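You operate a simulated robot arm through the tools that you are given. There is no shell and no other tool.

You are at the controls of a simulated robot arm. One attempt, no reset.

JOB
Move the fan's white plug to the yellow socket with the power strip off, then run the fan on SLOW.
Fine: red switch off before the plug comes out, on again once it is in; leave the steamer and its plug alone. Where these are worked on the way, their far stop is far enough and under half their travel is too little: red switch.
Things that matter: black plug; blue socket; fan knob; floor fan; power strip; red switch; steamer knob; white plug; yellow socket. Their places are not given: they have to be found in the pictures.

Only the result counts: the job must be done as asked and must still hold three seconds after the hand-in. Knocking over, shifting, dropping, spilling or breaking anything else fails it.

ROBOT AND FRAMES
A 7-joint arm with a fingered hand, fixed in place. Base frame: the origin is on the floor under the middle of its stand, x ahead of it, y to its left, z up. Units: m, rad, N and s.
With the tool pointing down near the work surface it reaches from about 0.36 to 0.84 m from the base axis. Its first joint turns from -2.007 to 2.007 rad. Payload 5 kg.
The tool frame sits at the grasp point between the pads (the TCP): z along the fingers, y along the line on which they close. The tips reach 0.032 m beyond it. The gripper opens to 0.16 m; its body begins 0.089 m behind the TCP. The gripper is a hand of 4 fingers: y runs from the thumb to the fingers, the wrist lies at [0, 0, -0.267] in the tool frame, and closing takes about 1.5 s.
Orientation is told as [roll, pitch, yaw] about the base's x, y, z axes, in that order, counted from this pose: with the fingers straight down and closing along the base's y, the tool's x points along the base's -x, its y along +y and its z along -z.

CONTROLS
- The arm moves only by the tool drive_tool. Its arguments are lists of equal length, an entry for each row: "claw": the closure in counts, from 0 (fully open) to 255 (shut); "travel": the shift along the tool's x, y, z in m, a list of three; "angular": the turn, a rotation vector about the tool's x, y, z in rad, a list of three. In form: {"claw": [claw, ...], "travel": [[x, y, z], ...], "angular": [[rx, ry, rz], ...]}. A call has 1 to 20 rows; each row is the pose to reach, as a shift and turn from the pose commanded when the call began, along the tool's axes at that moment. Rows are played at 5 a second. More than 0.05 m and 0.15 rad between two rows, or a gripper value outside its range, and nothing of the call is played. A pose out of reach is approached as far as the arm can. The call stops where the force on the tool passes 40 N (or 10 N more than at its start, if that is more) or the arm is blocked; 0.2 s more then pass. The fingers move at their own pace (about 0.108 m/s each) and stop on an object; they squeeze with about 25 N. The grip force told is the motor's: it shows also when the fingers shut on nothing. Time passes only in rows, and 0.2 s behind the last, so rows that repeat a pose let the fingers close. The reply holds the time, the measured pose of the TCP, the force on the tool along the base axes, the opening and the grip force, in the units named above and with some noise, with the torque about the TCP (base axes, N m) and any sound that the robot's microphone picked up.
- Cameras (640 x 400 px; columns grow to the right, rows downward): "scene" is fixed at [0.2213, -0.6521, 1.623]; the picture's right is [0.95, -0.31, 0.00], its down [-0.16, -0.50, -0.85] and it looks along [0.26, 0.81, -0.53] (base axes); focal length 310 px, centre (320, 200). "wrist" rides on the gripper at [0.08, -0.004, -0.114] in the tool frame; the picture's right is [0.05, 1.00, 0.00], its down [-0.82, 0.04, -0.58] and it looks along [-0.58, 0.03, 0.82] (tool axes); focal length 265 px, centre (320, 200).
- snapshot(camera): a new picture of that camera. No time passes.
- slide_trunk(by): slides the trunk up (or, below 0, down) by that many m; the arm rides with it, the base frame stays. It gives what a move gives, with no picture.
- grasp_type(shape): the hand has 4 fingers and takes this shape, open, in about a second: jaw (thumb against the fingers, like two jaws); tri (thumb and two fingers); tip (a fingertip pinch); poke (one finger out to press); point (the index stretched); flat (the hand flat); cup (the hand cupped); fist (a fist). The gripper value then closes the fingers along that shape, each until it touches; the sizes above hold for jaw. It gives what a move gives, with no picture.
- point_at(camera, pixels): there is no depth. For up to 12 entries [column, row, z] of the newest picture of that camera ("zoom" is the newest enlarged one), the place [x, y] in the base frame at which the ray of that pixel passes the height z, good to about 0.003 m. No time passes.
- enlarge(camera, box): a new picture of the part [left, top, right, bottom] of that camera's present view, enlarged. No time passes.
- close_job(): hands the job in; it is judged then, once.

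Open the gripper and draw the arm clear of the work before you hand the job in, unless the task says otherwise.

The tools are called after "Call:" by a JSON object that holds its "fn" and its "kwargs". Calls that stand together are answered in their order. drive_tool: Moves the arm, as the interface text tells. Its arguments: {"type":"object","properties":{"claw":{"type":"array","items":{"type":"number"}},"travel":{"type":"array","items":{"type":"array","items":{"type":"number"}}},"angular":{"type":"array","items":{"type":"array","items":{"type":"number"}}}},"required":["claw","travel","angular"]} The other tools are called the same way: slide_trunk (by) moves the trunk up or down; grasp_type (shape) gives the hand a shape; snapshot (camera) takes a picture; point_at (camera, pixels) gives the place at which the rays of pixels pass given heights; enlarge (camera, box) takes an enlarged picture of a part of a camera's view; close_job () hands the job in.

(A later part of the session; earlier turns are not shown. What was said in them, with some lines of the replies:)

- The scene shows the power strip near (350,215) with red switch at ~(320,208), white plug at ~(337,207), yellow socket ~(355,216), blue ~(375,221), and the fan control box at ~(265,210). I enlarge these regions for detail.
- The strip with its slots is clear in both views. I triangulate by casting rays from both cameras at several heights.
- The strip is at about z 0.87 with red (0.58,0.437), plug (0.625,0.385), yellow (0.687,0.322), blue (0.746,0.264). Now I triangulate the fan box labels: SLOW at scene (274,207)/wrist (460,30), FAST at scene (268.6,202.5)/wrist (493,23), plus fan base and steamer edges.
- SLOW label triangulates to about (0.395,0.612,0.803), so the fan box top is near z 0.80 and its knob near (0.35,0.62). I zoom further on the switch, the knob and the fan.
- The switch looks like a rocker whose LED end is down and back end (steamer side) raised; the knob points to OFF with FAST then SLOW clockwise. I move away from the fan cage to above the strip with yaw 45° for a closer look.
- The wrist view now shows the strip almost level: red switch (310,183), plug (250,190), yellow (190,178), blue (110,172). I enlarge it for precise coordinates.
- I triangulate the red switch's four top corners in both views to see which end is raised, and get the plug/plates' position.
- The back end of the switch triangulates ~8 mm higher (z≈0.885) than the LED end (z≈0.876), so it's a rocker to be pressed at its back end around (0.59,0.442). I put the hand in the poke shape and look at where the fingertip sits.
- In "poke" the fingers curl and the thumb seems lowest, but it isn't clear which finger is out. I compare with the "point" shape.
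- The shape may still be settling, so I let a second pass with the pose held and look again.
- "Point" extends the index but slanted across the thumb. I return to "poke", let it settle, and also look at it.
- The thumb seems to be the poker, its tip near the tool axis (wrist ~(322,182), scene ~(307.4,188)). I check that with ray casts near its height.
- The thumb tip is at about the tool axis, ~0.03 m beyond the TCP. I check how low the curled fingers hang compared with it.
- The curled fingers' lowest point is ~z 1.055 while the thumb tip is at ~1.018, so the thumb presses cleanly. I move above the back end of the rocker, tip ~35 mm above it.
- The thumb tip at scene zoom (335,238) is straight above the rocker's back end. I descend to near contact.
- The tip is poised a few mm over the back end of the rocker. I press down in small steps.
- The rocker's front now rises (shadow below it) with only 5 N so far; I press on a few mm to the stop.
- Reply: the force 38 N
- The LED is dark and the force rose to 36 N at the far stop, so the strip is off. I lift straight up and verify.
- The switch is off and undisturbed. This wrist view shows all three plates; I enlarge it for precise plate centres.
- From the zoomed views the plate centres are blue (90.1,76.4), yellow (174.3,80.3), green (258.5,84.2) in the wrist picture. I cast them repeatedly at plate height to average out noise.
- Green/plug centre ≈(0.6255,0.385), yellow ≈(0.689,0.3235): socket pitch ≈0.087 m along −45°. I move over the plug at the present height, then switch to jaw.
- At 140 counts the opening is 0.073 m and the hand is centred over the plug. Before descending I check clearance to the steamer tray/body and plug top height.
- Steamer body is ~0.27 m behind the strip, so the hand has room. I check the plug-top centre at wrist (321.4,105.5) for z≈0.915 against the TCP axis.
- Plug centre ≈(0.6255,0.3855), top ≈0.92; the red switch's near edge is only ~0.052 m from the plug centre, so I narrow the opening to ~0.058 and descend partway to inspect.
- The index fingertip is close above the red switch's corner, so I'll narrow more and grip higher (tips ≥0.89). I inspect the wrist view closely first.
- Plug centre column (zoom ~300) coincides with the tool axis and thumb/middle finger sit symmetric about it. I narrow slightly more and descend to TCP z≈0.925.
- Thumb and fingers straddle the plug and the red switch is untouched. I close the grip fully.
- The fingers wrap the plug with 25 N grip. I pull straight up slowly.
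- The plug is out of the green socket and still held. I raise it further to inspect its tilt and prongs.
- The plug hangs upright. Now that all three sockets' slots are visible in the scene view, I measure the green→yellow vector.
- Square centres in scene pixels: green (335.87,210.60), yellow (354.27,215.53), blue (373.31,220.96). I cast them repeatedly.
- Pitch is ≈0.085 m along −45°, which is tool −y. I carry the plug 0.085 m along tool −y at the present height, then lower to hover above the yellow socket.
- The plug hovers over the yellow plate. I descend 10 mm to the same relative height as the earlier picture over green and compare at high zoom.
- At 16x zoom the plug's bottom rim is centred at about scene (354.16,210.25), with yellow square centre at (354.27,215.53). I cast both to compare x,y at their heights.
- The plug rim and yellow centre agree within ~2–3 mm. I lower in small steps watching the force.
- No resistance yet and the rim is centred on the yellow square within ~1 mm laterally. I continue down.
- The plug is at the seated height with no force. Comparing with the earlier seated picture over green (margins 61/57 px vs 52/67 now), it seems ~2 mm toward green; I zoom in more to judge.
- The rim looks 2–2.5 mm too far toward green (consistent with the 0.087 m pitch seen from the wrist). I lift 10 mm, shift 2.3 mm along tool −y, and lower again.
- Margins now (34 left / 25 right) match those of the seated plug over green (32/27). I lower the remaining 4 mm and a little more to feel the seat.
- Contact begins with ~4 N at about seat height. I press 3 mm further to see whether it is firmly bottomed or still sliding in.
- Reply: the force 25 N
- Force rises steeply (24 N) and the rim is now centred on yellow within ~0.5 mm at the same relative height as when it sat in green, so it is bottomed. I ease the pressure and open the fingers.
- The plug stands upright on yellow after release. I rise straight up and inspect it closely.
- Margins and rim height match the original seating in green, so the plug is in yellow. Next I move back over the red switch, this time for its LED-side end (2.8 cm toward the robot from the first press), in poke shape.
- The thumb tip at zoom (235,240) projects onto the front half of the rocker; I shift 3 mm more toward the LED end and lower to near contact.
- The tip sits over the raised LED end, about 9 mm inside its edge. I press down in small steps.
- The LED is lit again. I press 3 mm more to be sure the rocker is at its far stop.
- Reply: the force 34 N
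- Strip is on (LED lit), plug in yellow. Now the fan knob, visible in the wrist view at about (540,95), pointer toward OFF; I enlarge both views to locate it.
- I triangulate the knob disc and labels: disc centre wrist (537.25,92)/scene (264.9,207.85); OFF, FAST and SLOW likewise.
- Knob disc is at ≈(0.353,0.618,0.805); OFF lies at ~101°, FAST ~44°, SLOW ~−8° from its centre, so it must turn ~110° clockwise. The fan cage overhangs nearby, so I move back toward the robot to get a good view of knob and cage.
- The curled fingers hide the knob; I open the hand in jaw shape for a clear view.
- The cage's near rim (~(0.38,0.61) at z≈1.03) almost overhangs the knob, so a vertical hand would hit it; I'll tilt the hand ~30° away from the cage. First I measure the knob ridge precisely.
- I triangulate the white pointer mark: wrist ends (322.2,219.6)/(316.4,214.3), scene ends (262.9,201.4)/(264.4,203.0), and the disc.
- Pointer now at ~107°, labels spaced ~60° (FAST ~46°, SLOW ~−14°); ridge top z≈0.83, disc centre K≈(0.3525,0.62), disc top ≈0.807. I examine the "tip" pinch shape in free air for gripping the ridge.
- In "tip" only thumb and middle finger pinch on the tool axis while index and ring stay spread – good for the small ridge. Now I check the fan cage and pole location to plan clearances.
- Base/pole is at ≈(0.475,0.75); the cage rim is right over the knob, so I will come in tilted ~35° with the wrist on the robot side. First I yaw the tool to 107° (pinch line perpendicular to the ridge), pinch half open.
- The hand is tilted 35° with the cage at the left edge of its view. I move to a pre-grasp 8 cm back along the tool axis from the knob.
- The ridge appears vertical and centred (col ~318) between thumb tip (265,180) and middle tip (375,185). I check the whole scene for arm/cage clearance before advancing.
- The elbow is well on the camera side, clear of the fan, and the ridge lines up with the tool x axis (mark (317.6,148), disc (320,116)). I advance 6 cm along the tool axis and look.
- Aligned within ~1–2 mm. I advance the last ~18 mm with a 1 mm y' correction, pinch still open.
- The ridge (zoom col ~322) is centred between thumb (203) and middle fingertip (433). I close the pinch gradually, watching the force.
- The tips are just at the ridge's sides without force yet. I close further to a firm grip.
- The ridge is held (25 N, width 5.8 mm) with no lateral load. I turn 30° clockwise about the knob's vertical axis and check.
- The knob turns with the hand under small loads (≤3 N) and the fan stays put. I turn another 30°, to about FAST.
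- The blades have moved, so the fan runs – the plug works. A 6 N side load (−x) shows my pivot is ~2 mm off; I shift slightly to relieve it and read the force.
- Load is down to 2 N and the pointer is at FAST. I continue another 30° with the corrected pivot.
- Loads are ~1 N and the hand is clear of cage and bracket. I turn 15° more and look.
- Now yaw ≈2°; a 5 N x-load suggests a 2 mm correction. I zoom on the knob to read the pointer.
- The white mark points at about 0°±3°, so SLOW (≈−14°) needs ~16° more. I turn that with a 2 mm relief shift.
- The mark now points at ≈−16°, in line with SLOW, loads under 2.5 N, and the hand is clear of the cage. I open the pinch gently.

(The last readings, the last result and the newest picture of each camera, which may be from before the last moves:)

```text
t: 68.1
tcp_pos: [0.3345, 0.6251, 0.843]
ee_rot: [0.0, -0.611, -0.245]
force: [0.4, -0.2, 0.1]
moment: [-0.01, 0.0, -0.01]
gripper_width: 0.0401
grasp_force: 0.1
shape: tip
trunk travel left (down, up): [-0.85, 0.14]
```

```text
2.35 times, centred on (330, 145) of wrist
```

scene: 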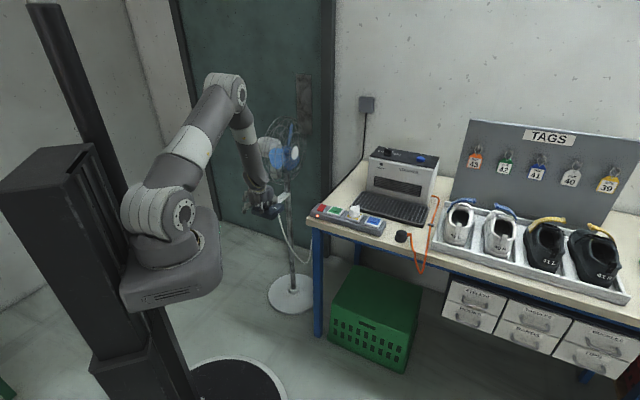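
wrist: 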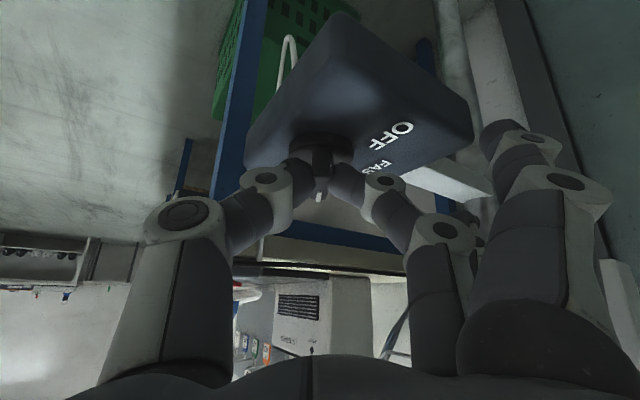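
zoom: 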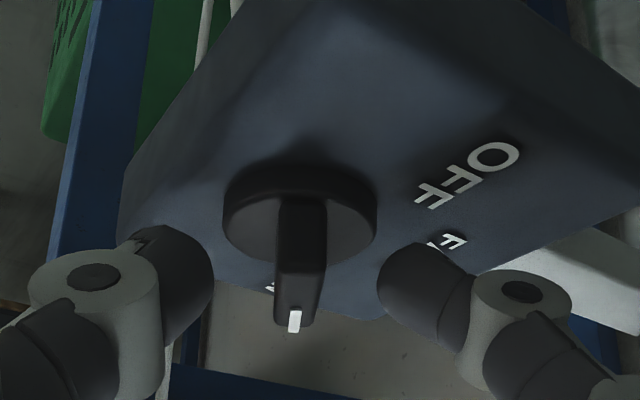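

Released; the pointer stays where it was. I retreat along the tool axis by 9 cm.

Call:
{"fn": "drive_tool", "kwargs": {"claw": [190, 190, 190, 190, 190], "travel": [[0, 0, -0.015], [0, 0, -0.04], [0, 0, -0.065], [0, 0, -0.09], [0, 0, -0.09]], "angular": [[0, 0, 0], [0, 0, 0], [0, 0, 0], [0, 0, 0], [0, 0, 0]]}}

Call:
{"fn": "enlarge", "kwargs": {"camera": "scene", "box": [246, 190, 294, 220]}}

Call:
{"fn": "snapshot", "kwargs": {"camera": "wrist"}}

Call:
{"fn": "snapshot", "kwargs": {"camera": "scene"}}

```text
t: 69.3
tcp_pos: [0.284, 0.6407, 0.9171]
ee_rot: [-0.001, -0.612, -0.243]
force: [-0.4, 0.1, 0.1]
moment: [0.0, 0.01, 0.0]
gripper_width: 0.0403
grasp_force: 0.0
shape: tip
trunk travel left (down, up): [-0.85, 0.14]
```

```text
13.33 times, centred on (270, 205) of scene
```

zoom: 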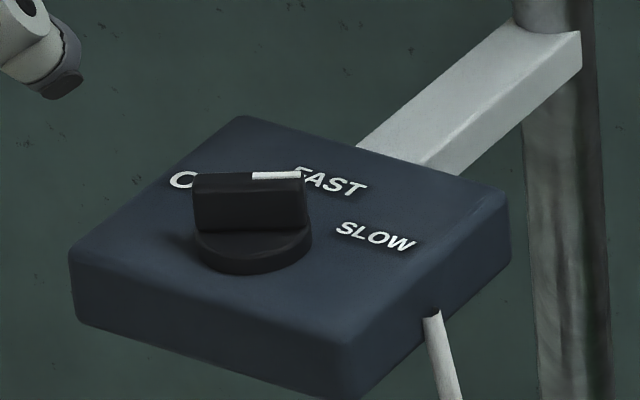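

```text
taken
```

wrist: 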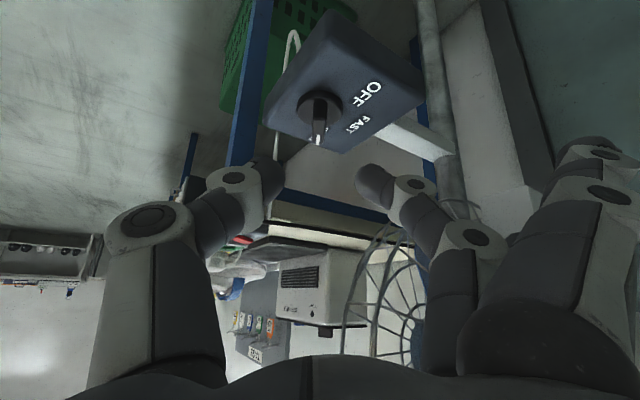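

```text
taken
```

scene: 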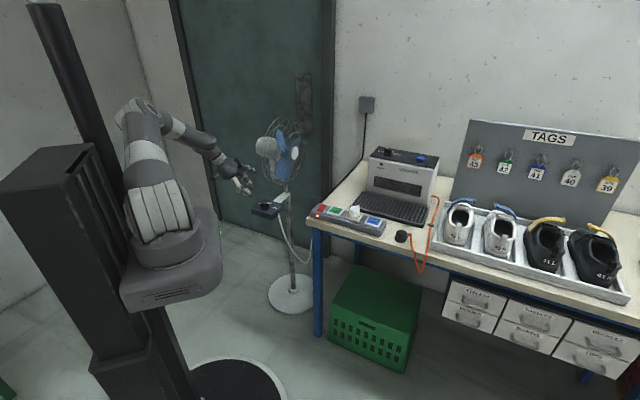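

Pointer and SLOW label look parallel from the knob axis. I zoom on the knob once more, from both cameras, to confirm the angle.

Call:
{"fn": "enlarge", "kwargs": {"camera": "scene", "box": [256, 196, 280, 211]}}

Call:
{"fn": "enlarge", "kwargs": {"camera": "wrist", "box": [250, 60, 400, 170]}}

Call:
{"fn": "enlarge", "kwargs": {"camera": "scene", "box": [250, 110, 314, 220]}}

```text
16.00 times, centred on (268, 204) of scene
```

zoom: 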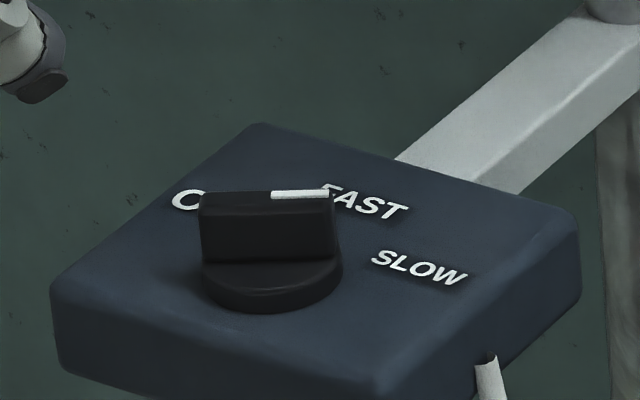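

```text
3.64 times, centred on (325, 115) of wrist
```

zoom: 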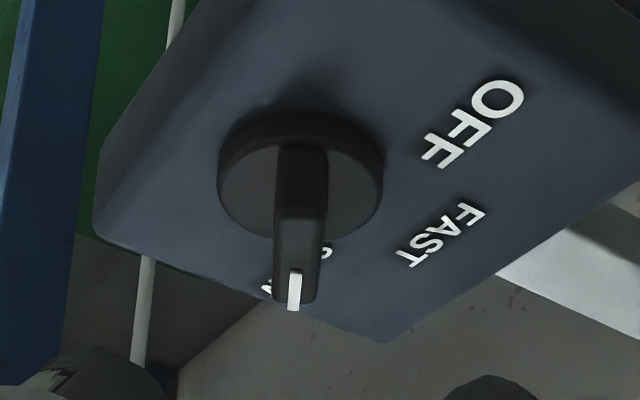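

```text
3.64 times, centred on (282, 165) of scene
```

zoom: 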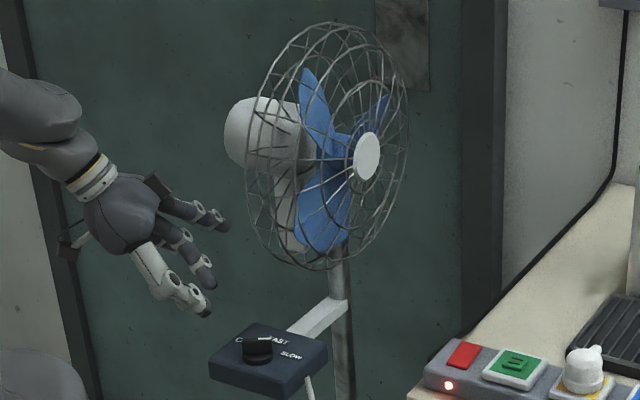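

The pointer covers the SLOW label and the fan is unmoved with its blades turning. I withdraw the hand away from the fan, first toward −x, then toward the robot and up.

Call:
{"fn": "drive_tool", "kwargs": {"claw": [190, 190, 190, 190, 190, 190, 190, 190], "travel": [[0.0239, -0.0073, -0.0167], [0.0477, -0.0145, -0.0334], [0.0303, -0.0436, -0.0456], [0.0129, -0.0727, -0.0578], [-0.0045, -0.1018, -0.0701], [-0.0219, -0.1309, -0.0823], [-0.0393, -0.16, -0.0945], [-0.0393, -0.16, -0.0945]], "angular": [[0, 0, 0], [0, 0, 0], [0, 0, 0], [0, 0, 0], [0, 0, 0], [0, 0, 0], [0, 0, 0], [0, 0, 0]]}}

Call:
{"fn": "snapshot", "kwargs": {"camera": "scene"}}

Call:
{"fn": "enlarge", "kwargs": {"camera": "scene", "box": [220, 100, 320, 220]}}

```text
t: 71.3
tcp_pos: [0.2504, 0.4752, 1.0111]
ee_rot: [-0.014, -0.624, -0.286]
force: [0.8, 0.4, 0.2]
moment: [-0.03, 0.01, -0.01]
gripper_width: 0.0407
grasp_force: 0.1
shape: tip
trunk travel left (down, up): [-0.85, 0.14]
stopped in row 8: the arm was blocked; the commanded pose is now the measured one
```

```text
taken
```

scene: 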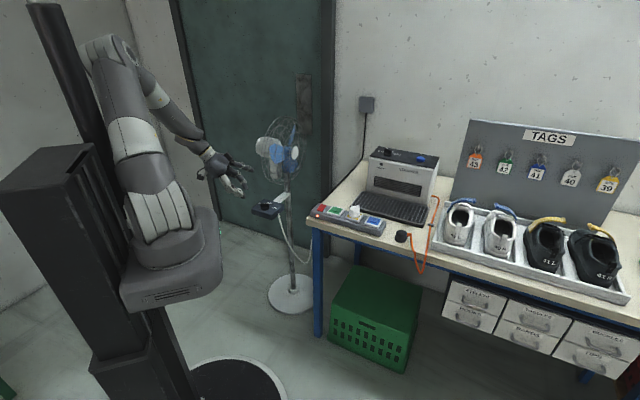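

```text
3.33 times, centred on (270, 160) of scene
```

zoom: 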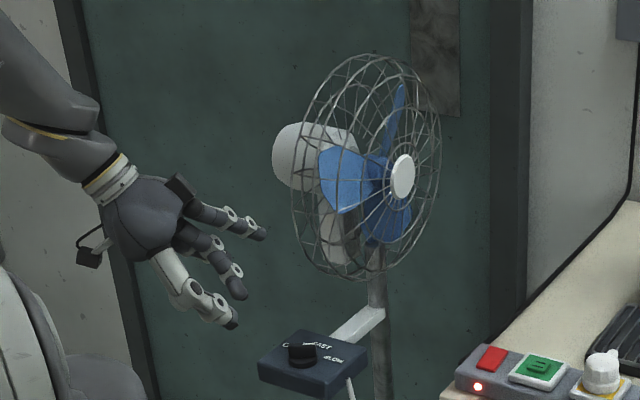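

The last row hit an arm limit, but nothing was touched (forces <1 N). I untwist the hand about the vertical so the spread fingers swing away from the fan.

Call:
{"fn": "drive_tool", "kwargs": {"claw": [190, 190, 190, 190, 190, 190, 190, 190, 190], "travel": [[0, 0, 0], [0, 0, 0], [0, 0, 0], [0, 0, 0], [0, 0, 0], [0, 0, 0], [0, 0, 0], [0, 0, 0], [0, 0, 0]], "angular": [[-0.0716, 0, -0.1024], [-0.1433, 0, -0.2048], [-0.2149, 0, -0.3071], [-0.2865, 0, -0.4095], [-0.3581, 0, -0.5119], [-0.4298, 0, -0.6143], [-0.5014, 0, -0.7166], [-0.573, 0, -0.819], [-0.573, 0, -0.819]]}}

Call:
{"fn": "snapshot", "kwargs": {"camera": "scene"}}

Call:
{"fn": "snapshot", "kwargs": {"camera": "wrist"}}

```text
t: 73.3
tcp_pos: [0.2576, 0.4645, 0.9991]
ee_rot: [-0.059, -0.596, 0.726]
force: [-0.2, 1.4, -0.6]
moment: [0.01, 0.02, 0.03]
gripper_width: 0.0405
grasp_force: 0.1
shape: tip
trunk travel left (down, up): [-0.85, 0.14]
```

```text
taken
```

scene: 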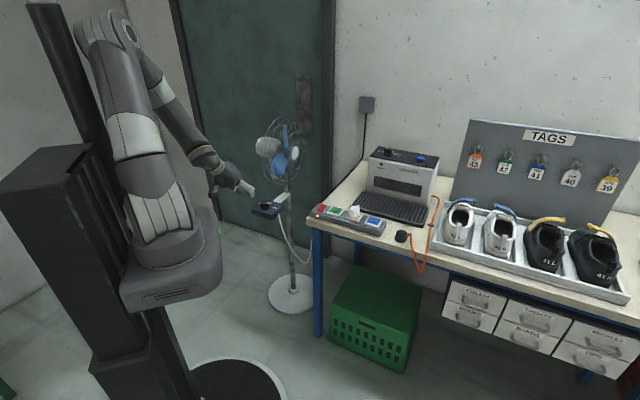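

```text
taken
```

wrist: 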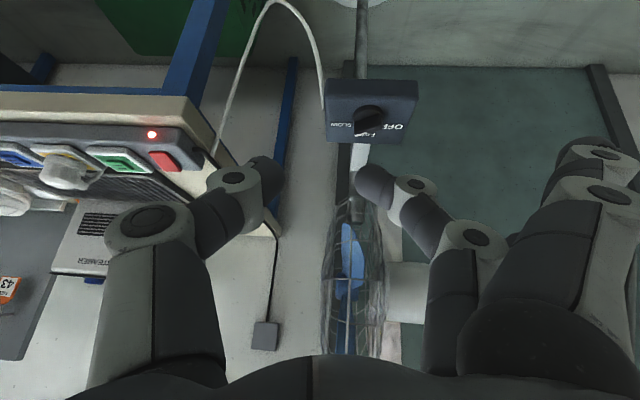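

I zoom on the knob from this new view to confirm the pointer, then draw back further.

Call:
{"fn": "enlarge", "kwargs": {"camera": "wrist", "box": [310, 60, 440, 160]}}

Call:
{"fn": "drive_tool", "kwargs": {"claw": [160, 120, 80, 40, 0, 0], "travel": [[0.0092, 0, -0.0217], [0.0184, 0, -0.0434], [0.0276, 0, -0.0651], [0.0368, 0, -0.0868], [0.0368, 0, -0.0868], [0.0368, 0, -0.0868]], "angular": [[0, 0, 0], [0, 0, 0], [0, 0, 0], [0, 0, 0], [0, 0, 0], [0, 0, 0]]}}

Call:
{"fn": "snapshot", "kwargs": {"camera": "scene"}}

Call:
{"fn": "enlarge", "kwargs": {"camera": "scene", "box": [230, 100, 330, 220]}}

Call:
{"fn": "enlarge", "kwargs": {"camera": "scene", "box": [300, 180, 420, 255]}}

```text
4.00 times, centred on (375, 110) of wrist
```

zoom: 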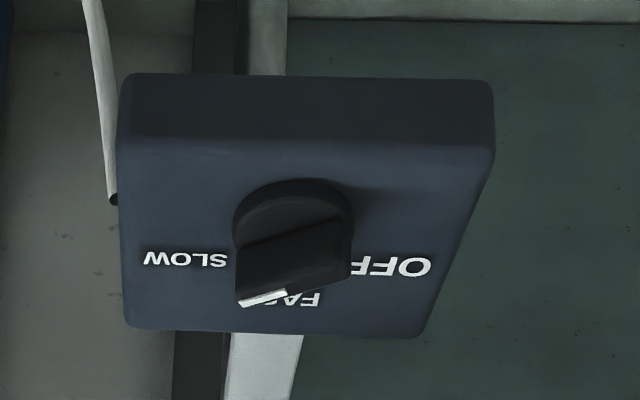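

```text
t: 73.8
tcp_pos: [0.2414, 0.4294, 0.9999]
ee_rot: [-0.109, -0.571, 0.744]
force: [-0.3, -0.4, 0.4]
moment: [-0.01, 0.0, 0.02]
gripper_width: 0.0844
grasp_force: 0.1
shape: tip
trunk travel left (down, up): [-0.85, 0.14]
stopped in row 2: the force on the tool passed its limit at 64 N (the readings are from after the stop); the commanded pose is now the measured one
```

```text
taken
```

scene: 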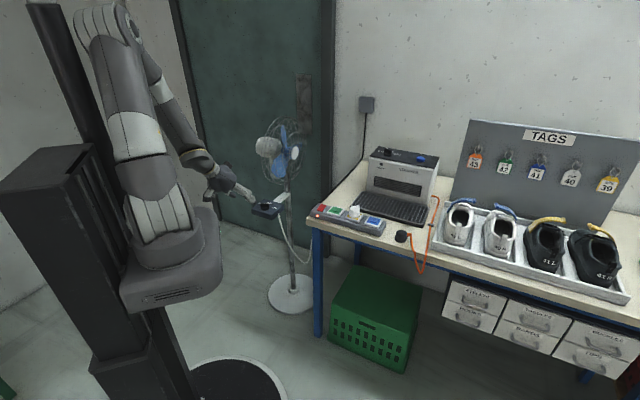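

```text
3.33 times, centred on (280, 160) of scene
```

zoom: 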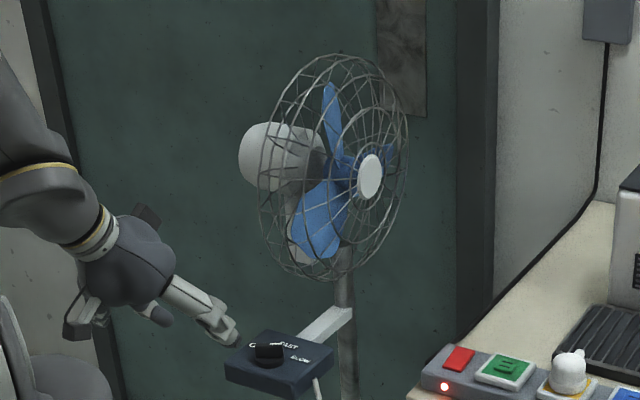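

```text
5.33 times, centred on (360, 218) of scene
```

zoom: 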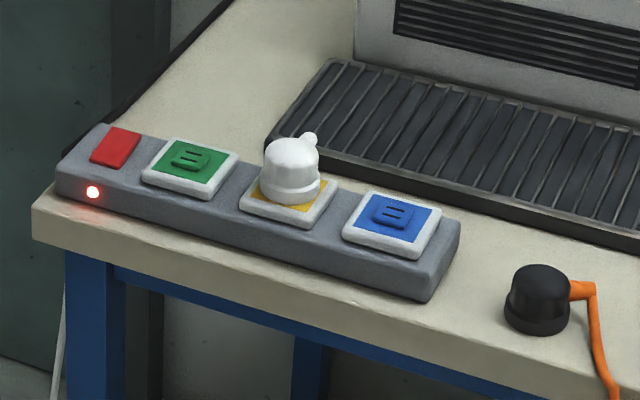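

A 64 N contact stopped the retreat; the fan, strip and plug look unchanged, so I suspect the hand met the robot's own arm. I look closely at the hand's surroundings.

Call:
{"fn": "snapshot", "kwargs": {"camera": "wrist"}}

Call:
{"fn": "enlarge", "kwargs": {"camera": "scene", "box": [130, 120, 290, 280]}}

```text
taken
```

wrist: 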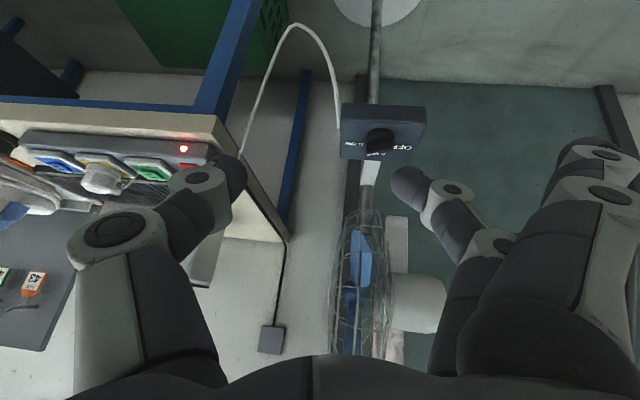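

```text
2.50 times, centred on (210, 200) of scene
```

zoom: 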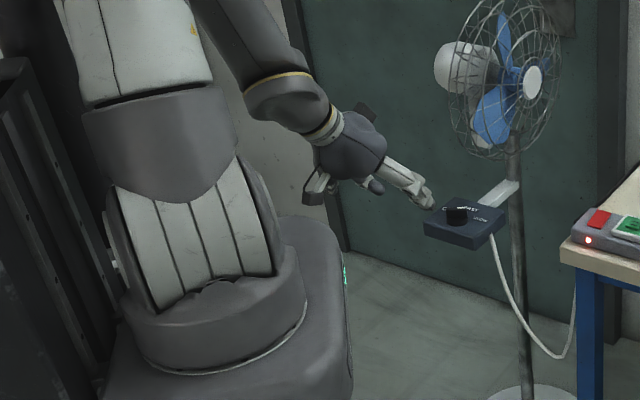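

Nothing in the world is near the hand, so it was the robot's own body behind the wrist. I untilt the hand to vertical while raising it slightly, a pose that was free before.

Call:
{"fn": "drive_tool", "kwargs": {"claw": [120, 120, 120, 120, 120, 120], "travel": [[-0.0056, 0, -0.0082], [-0.0112, 0, -0.0164], [-0.0168, 0, -0.0246], [-0.0224, 0, -0.0328], [-0.028, 0, -0.041], [-0.028, 0, -0.041]], "angular": [[0, 0.115, 0], [0, 0.23, 0], [0, 0.345, 0], [0, 0.46, 0], [0, 0.57, 0], [0, 0.57, 0]]}}

Call:
{"fn": "snapshot", "kwargs": {"camera": "scene"}}

Call:
{"fn": "snapshot", "kwargs": {"camera": "wrist"}}

```text
t: 75.2
tcp_pos: [0.2378, 0.4369, 1.0488]
ee_rot: [-0.091, -0.004, 0.687]
force: [-0.1, -0.3, 1.0]
moment: [-0.01, -0.02, 0.0]
gripper_width: 0.0844
grasp_force: 0.0
shape: tip
trunk travel left (down, up): [-0.85, 0.14]
```

```text
taken
```

scene: 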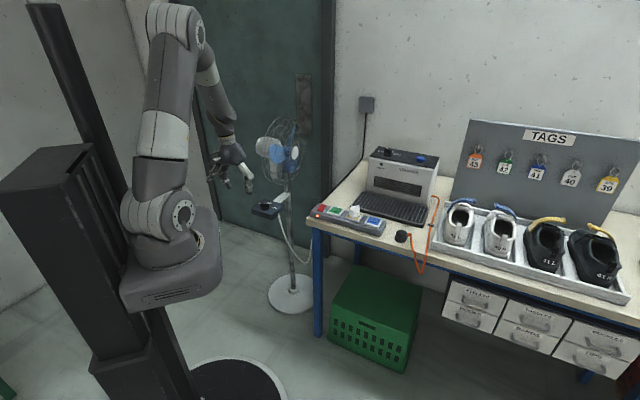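

```text
taken
```

wrist: 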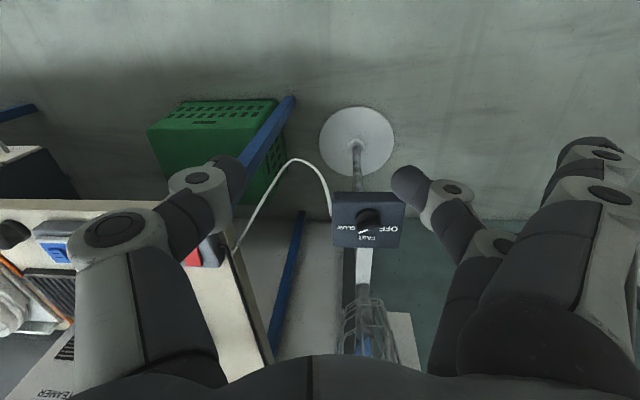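

The hand is vertical and free. I use this steeper view of the box to verify the knob pointer.

Call:
{"fn": "enlarge", "kwargs": {"camera": "wrist", "box": [322, 180, 418, 260]}}

Call:
{"fn": "enlarge", "kwargs": {"camera": "scene", "box": [252, 194, 284, 214]}}

Call:
{"fn": "enlarge", "kwargs": {"camera": "scene", "box": [240, 100, 320, 200]}}

```text
5.00 times, centred on (370, 220) of wrist
```

zoom: 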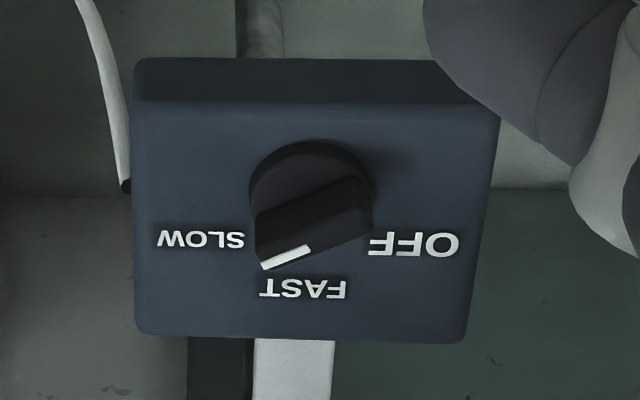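

```text
16.00 times, centred on (268, 204) of scene
```

zoom: 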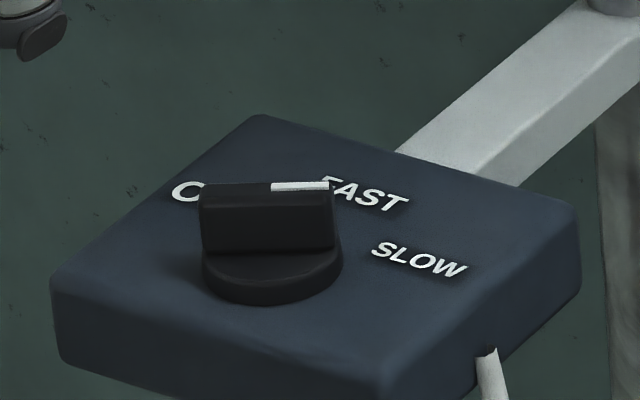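

```text
4.00 times, centred on (280, 150) of scene
```

zoom: 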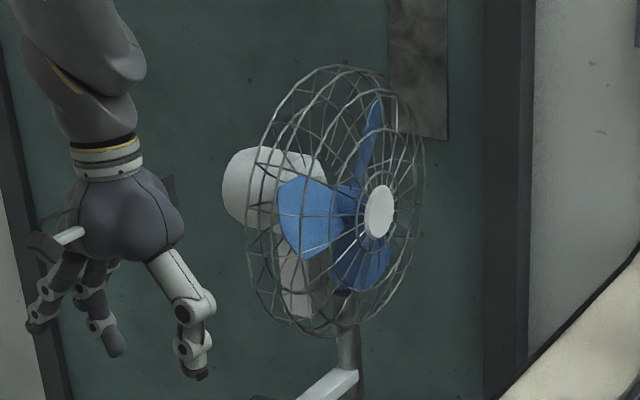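

The pointer lies 29° below the image's left, the SLOW label 31° – it's on SLOW. I open the hand fully and raise it a little more clear of the work.

Call:
{"fn": "drive_tool", "kwargs": {"claw": [90, 60, 30, 0, 0, 0], "travel": [[0, 0, -0.015], [0, 0, -0.03], [0, 0, -0.045], [0, 0, -0.06], [0, 0, -0.06], [0, 0, -0.06]], "angular": [[0, 0, 0], [0, 0, 0], [0, 0, 0], [0, 0, 0], [0, 0, 0], [0, 0, 0]]}}

Call:
{"fn": "snapshot", "kwargs": {"camera": "scene"}}

Call:
{"fn": "enlarge", "kwargs": {"camera": "scene", "box": [300, 180, 420, 255]}}

Call:
{"fn": "enlarge", "kwargs": {"camera": "scene", "box": [230, 90, 350, 240]}}

```text
t: 76.7
tcp_pos: [0.2346, 0.4391, 1.1103]
ee_rot: [-0.093, -0.004, 0.684]
force: [-1.0, 0.3, -0.8]
moment: [0.03, 0.0, 0.02]
gripper_width: 0.1599
grasp_force: 0.1
shape: tip
trunk travel left (down, up): [-0.85, 0.14]
```

```text
taken
```

scene: 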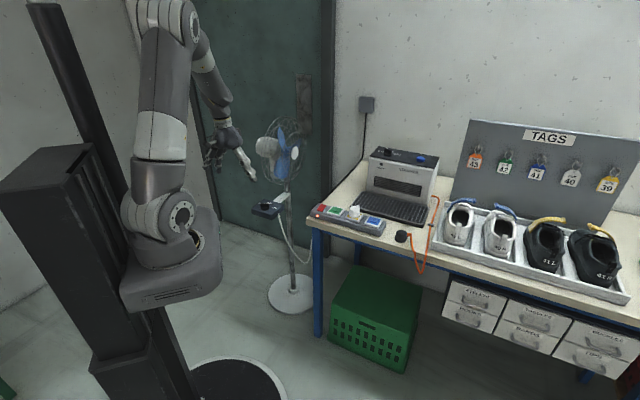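

```text
5.33 times, centred on (360, 218) of scene
```

zoom: 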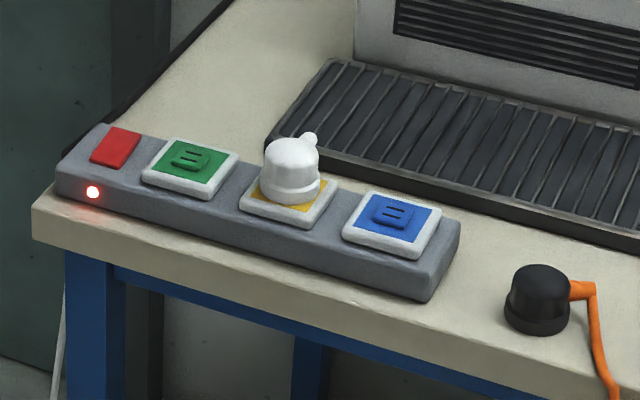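

```text
2.67 times, centred on (290, 165) of scene
```

zoom: 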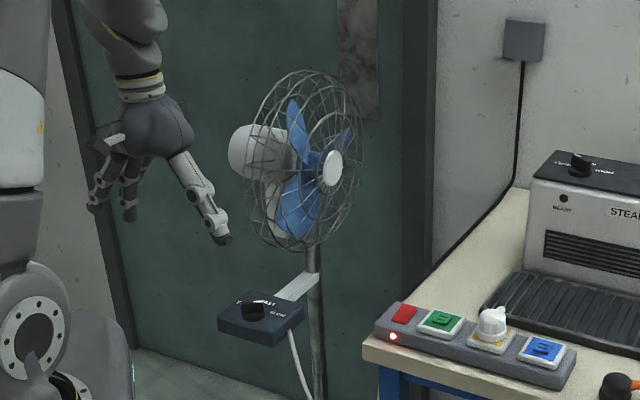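

LED lit, white plug in the yellow socket, fan turning with its knob on SLOW, steamer and black plug untouched, and strip, box and fan all sit where they were at the start. The hand is open and clear, so I hand in the job.

Call:
{"fn": "close_job", "kwargs": {}}

```text
The job is handed in.
```

I moved the fan's white plug to the yellow socket with the power strip off, switched the strip back on, and left the fan running with its knob on SLOW. The job is handed in; I haven't seen the verdict.

- **Red switch:** I pressed it to its far stop to turn the strip off before pulling the plug. Once the plug was in the yellow socket I pressed it to the other stop, and its light came back on.
- **White plug:** it sits upright and centred in the yellow socket, at the same depth as it had in the green one.
- **Fan:** its blades are turning. The pointer lines up with the SLOW label to within about 2° in the last close view. I couldn't check the actual speed from still pictures.
- **Steamer:** I didn't touch the steamer, its knob or its black plug.

While drawing back from the knob, the arm stopped twice. The first time it hit its own reach limit with almost no force. The second time the force reached 64 N, most likely from the hand or wrist pressing against the robot's own body, since nothing else was near it. In the pictures afterwards the fan, strip and plug had not moved.
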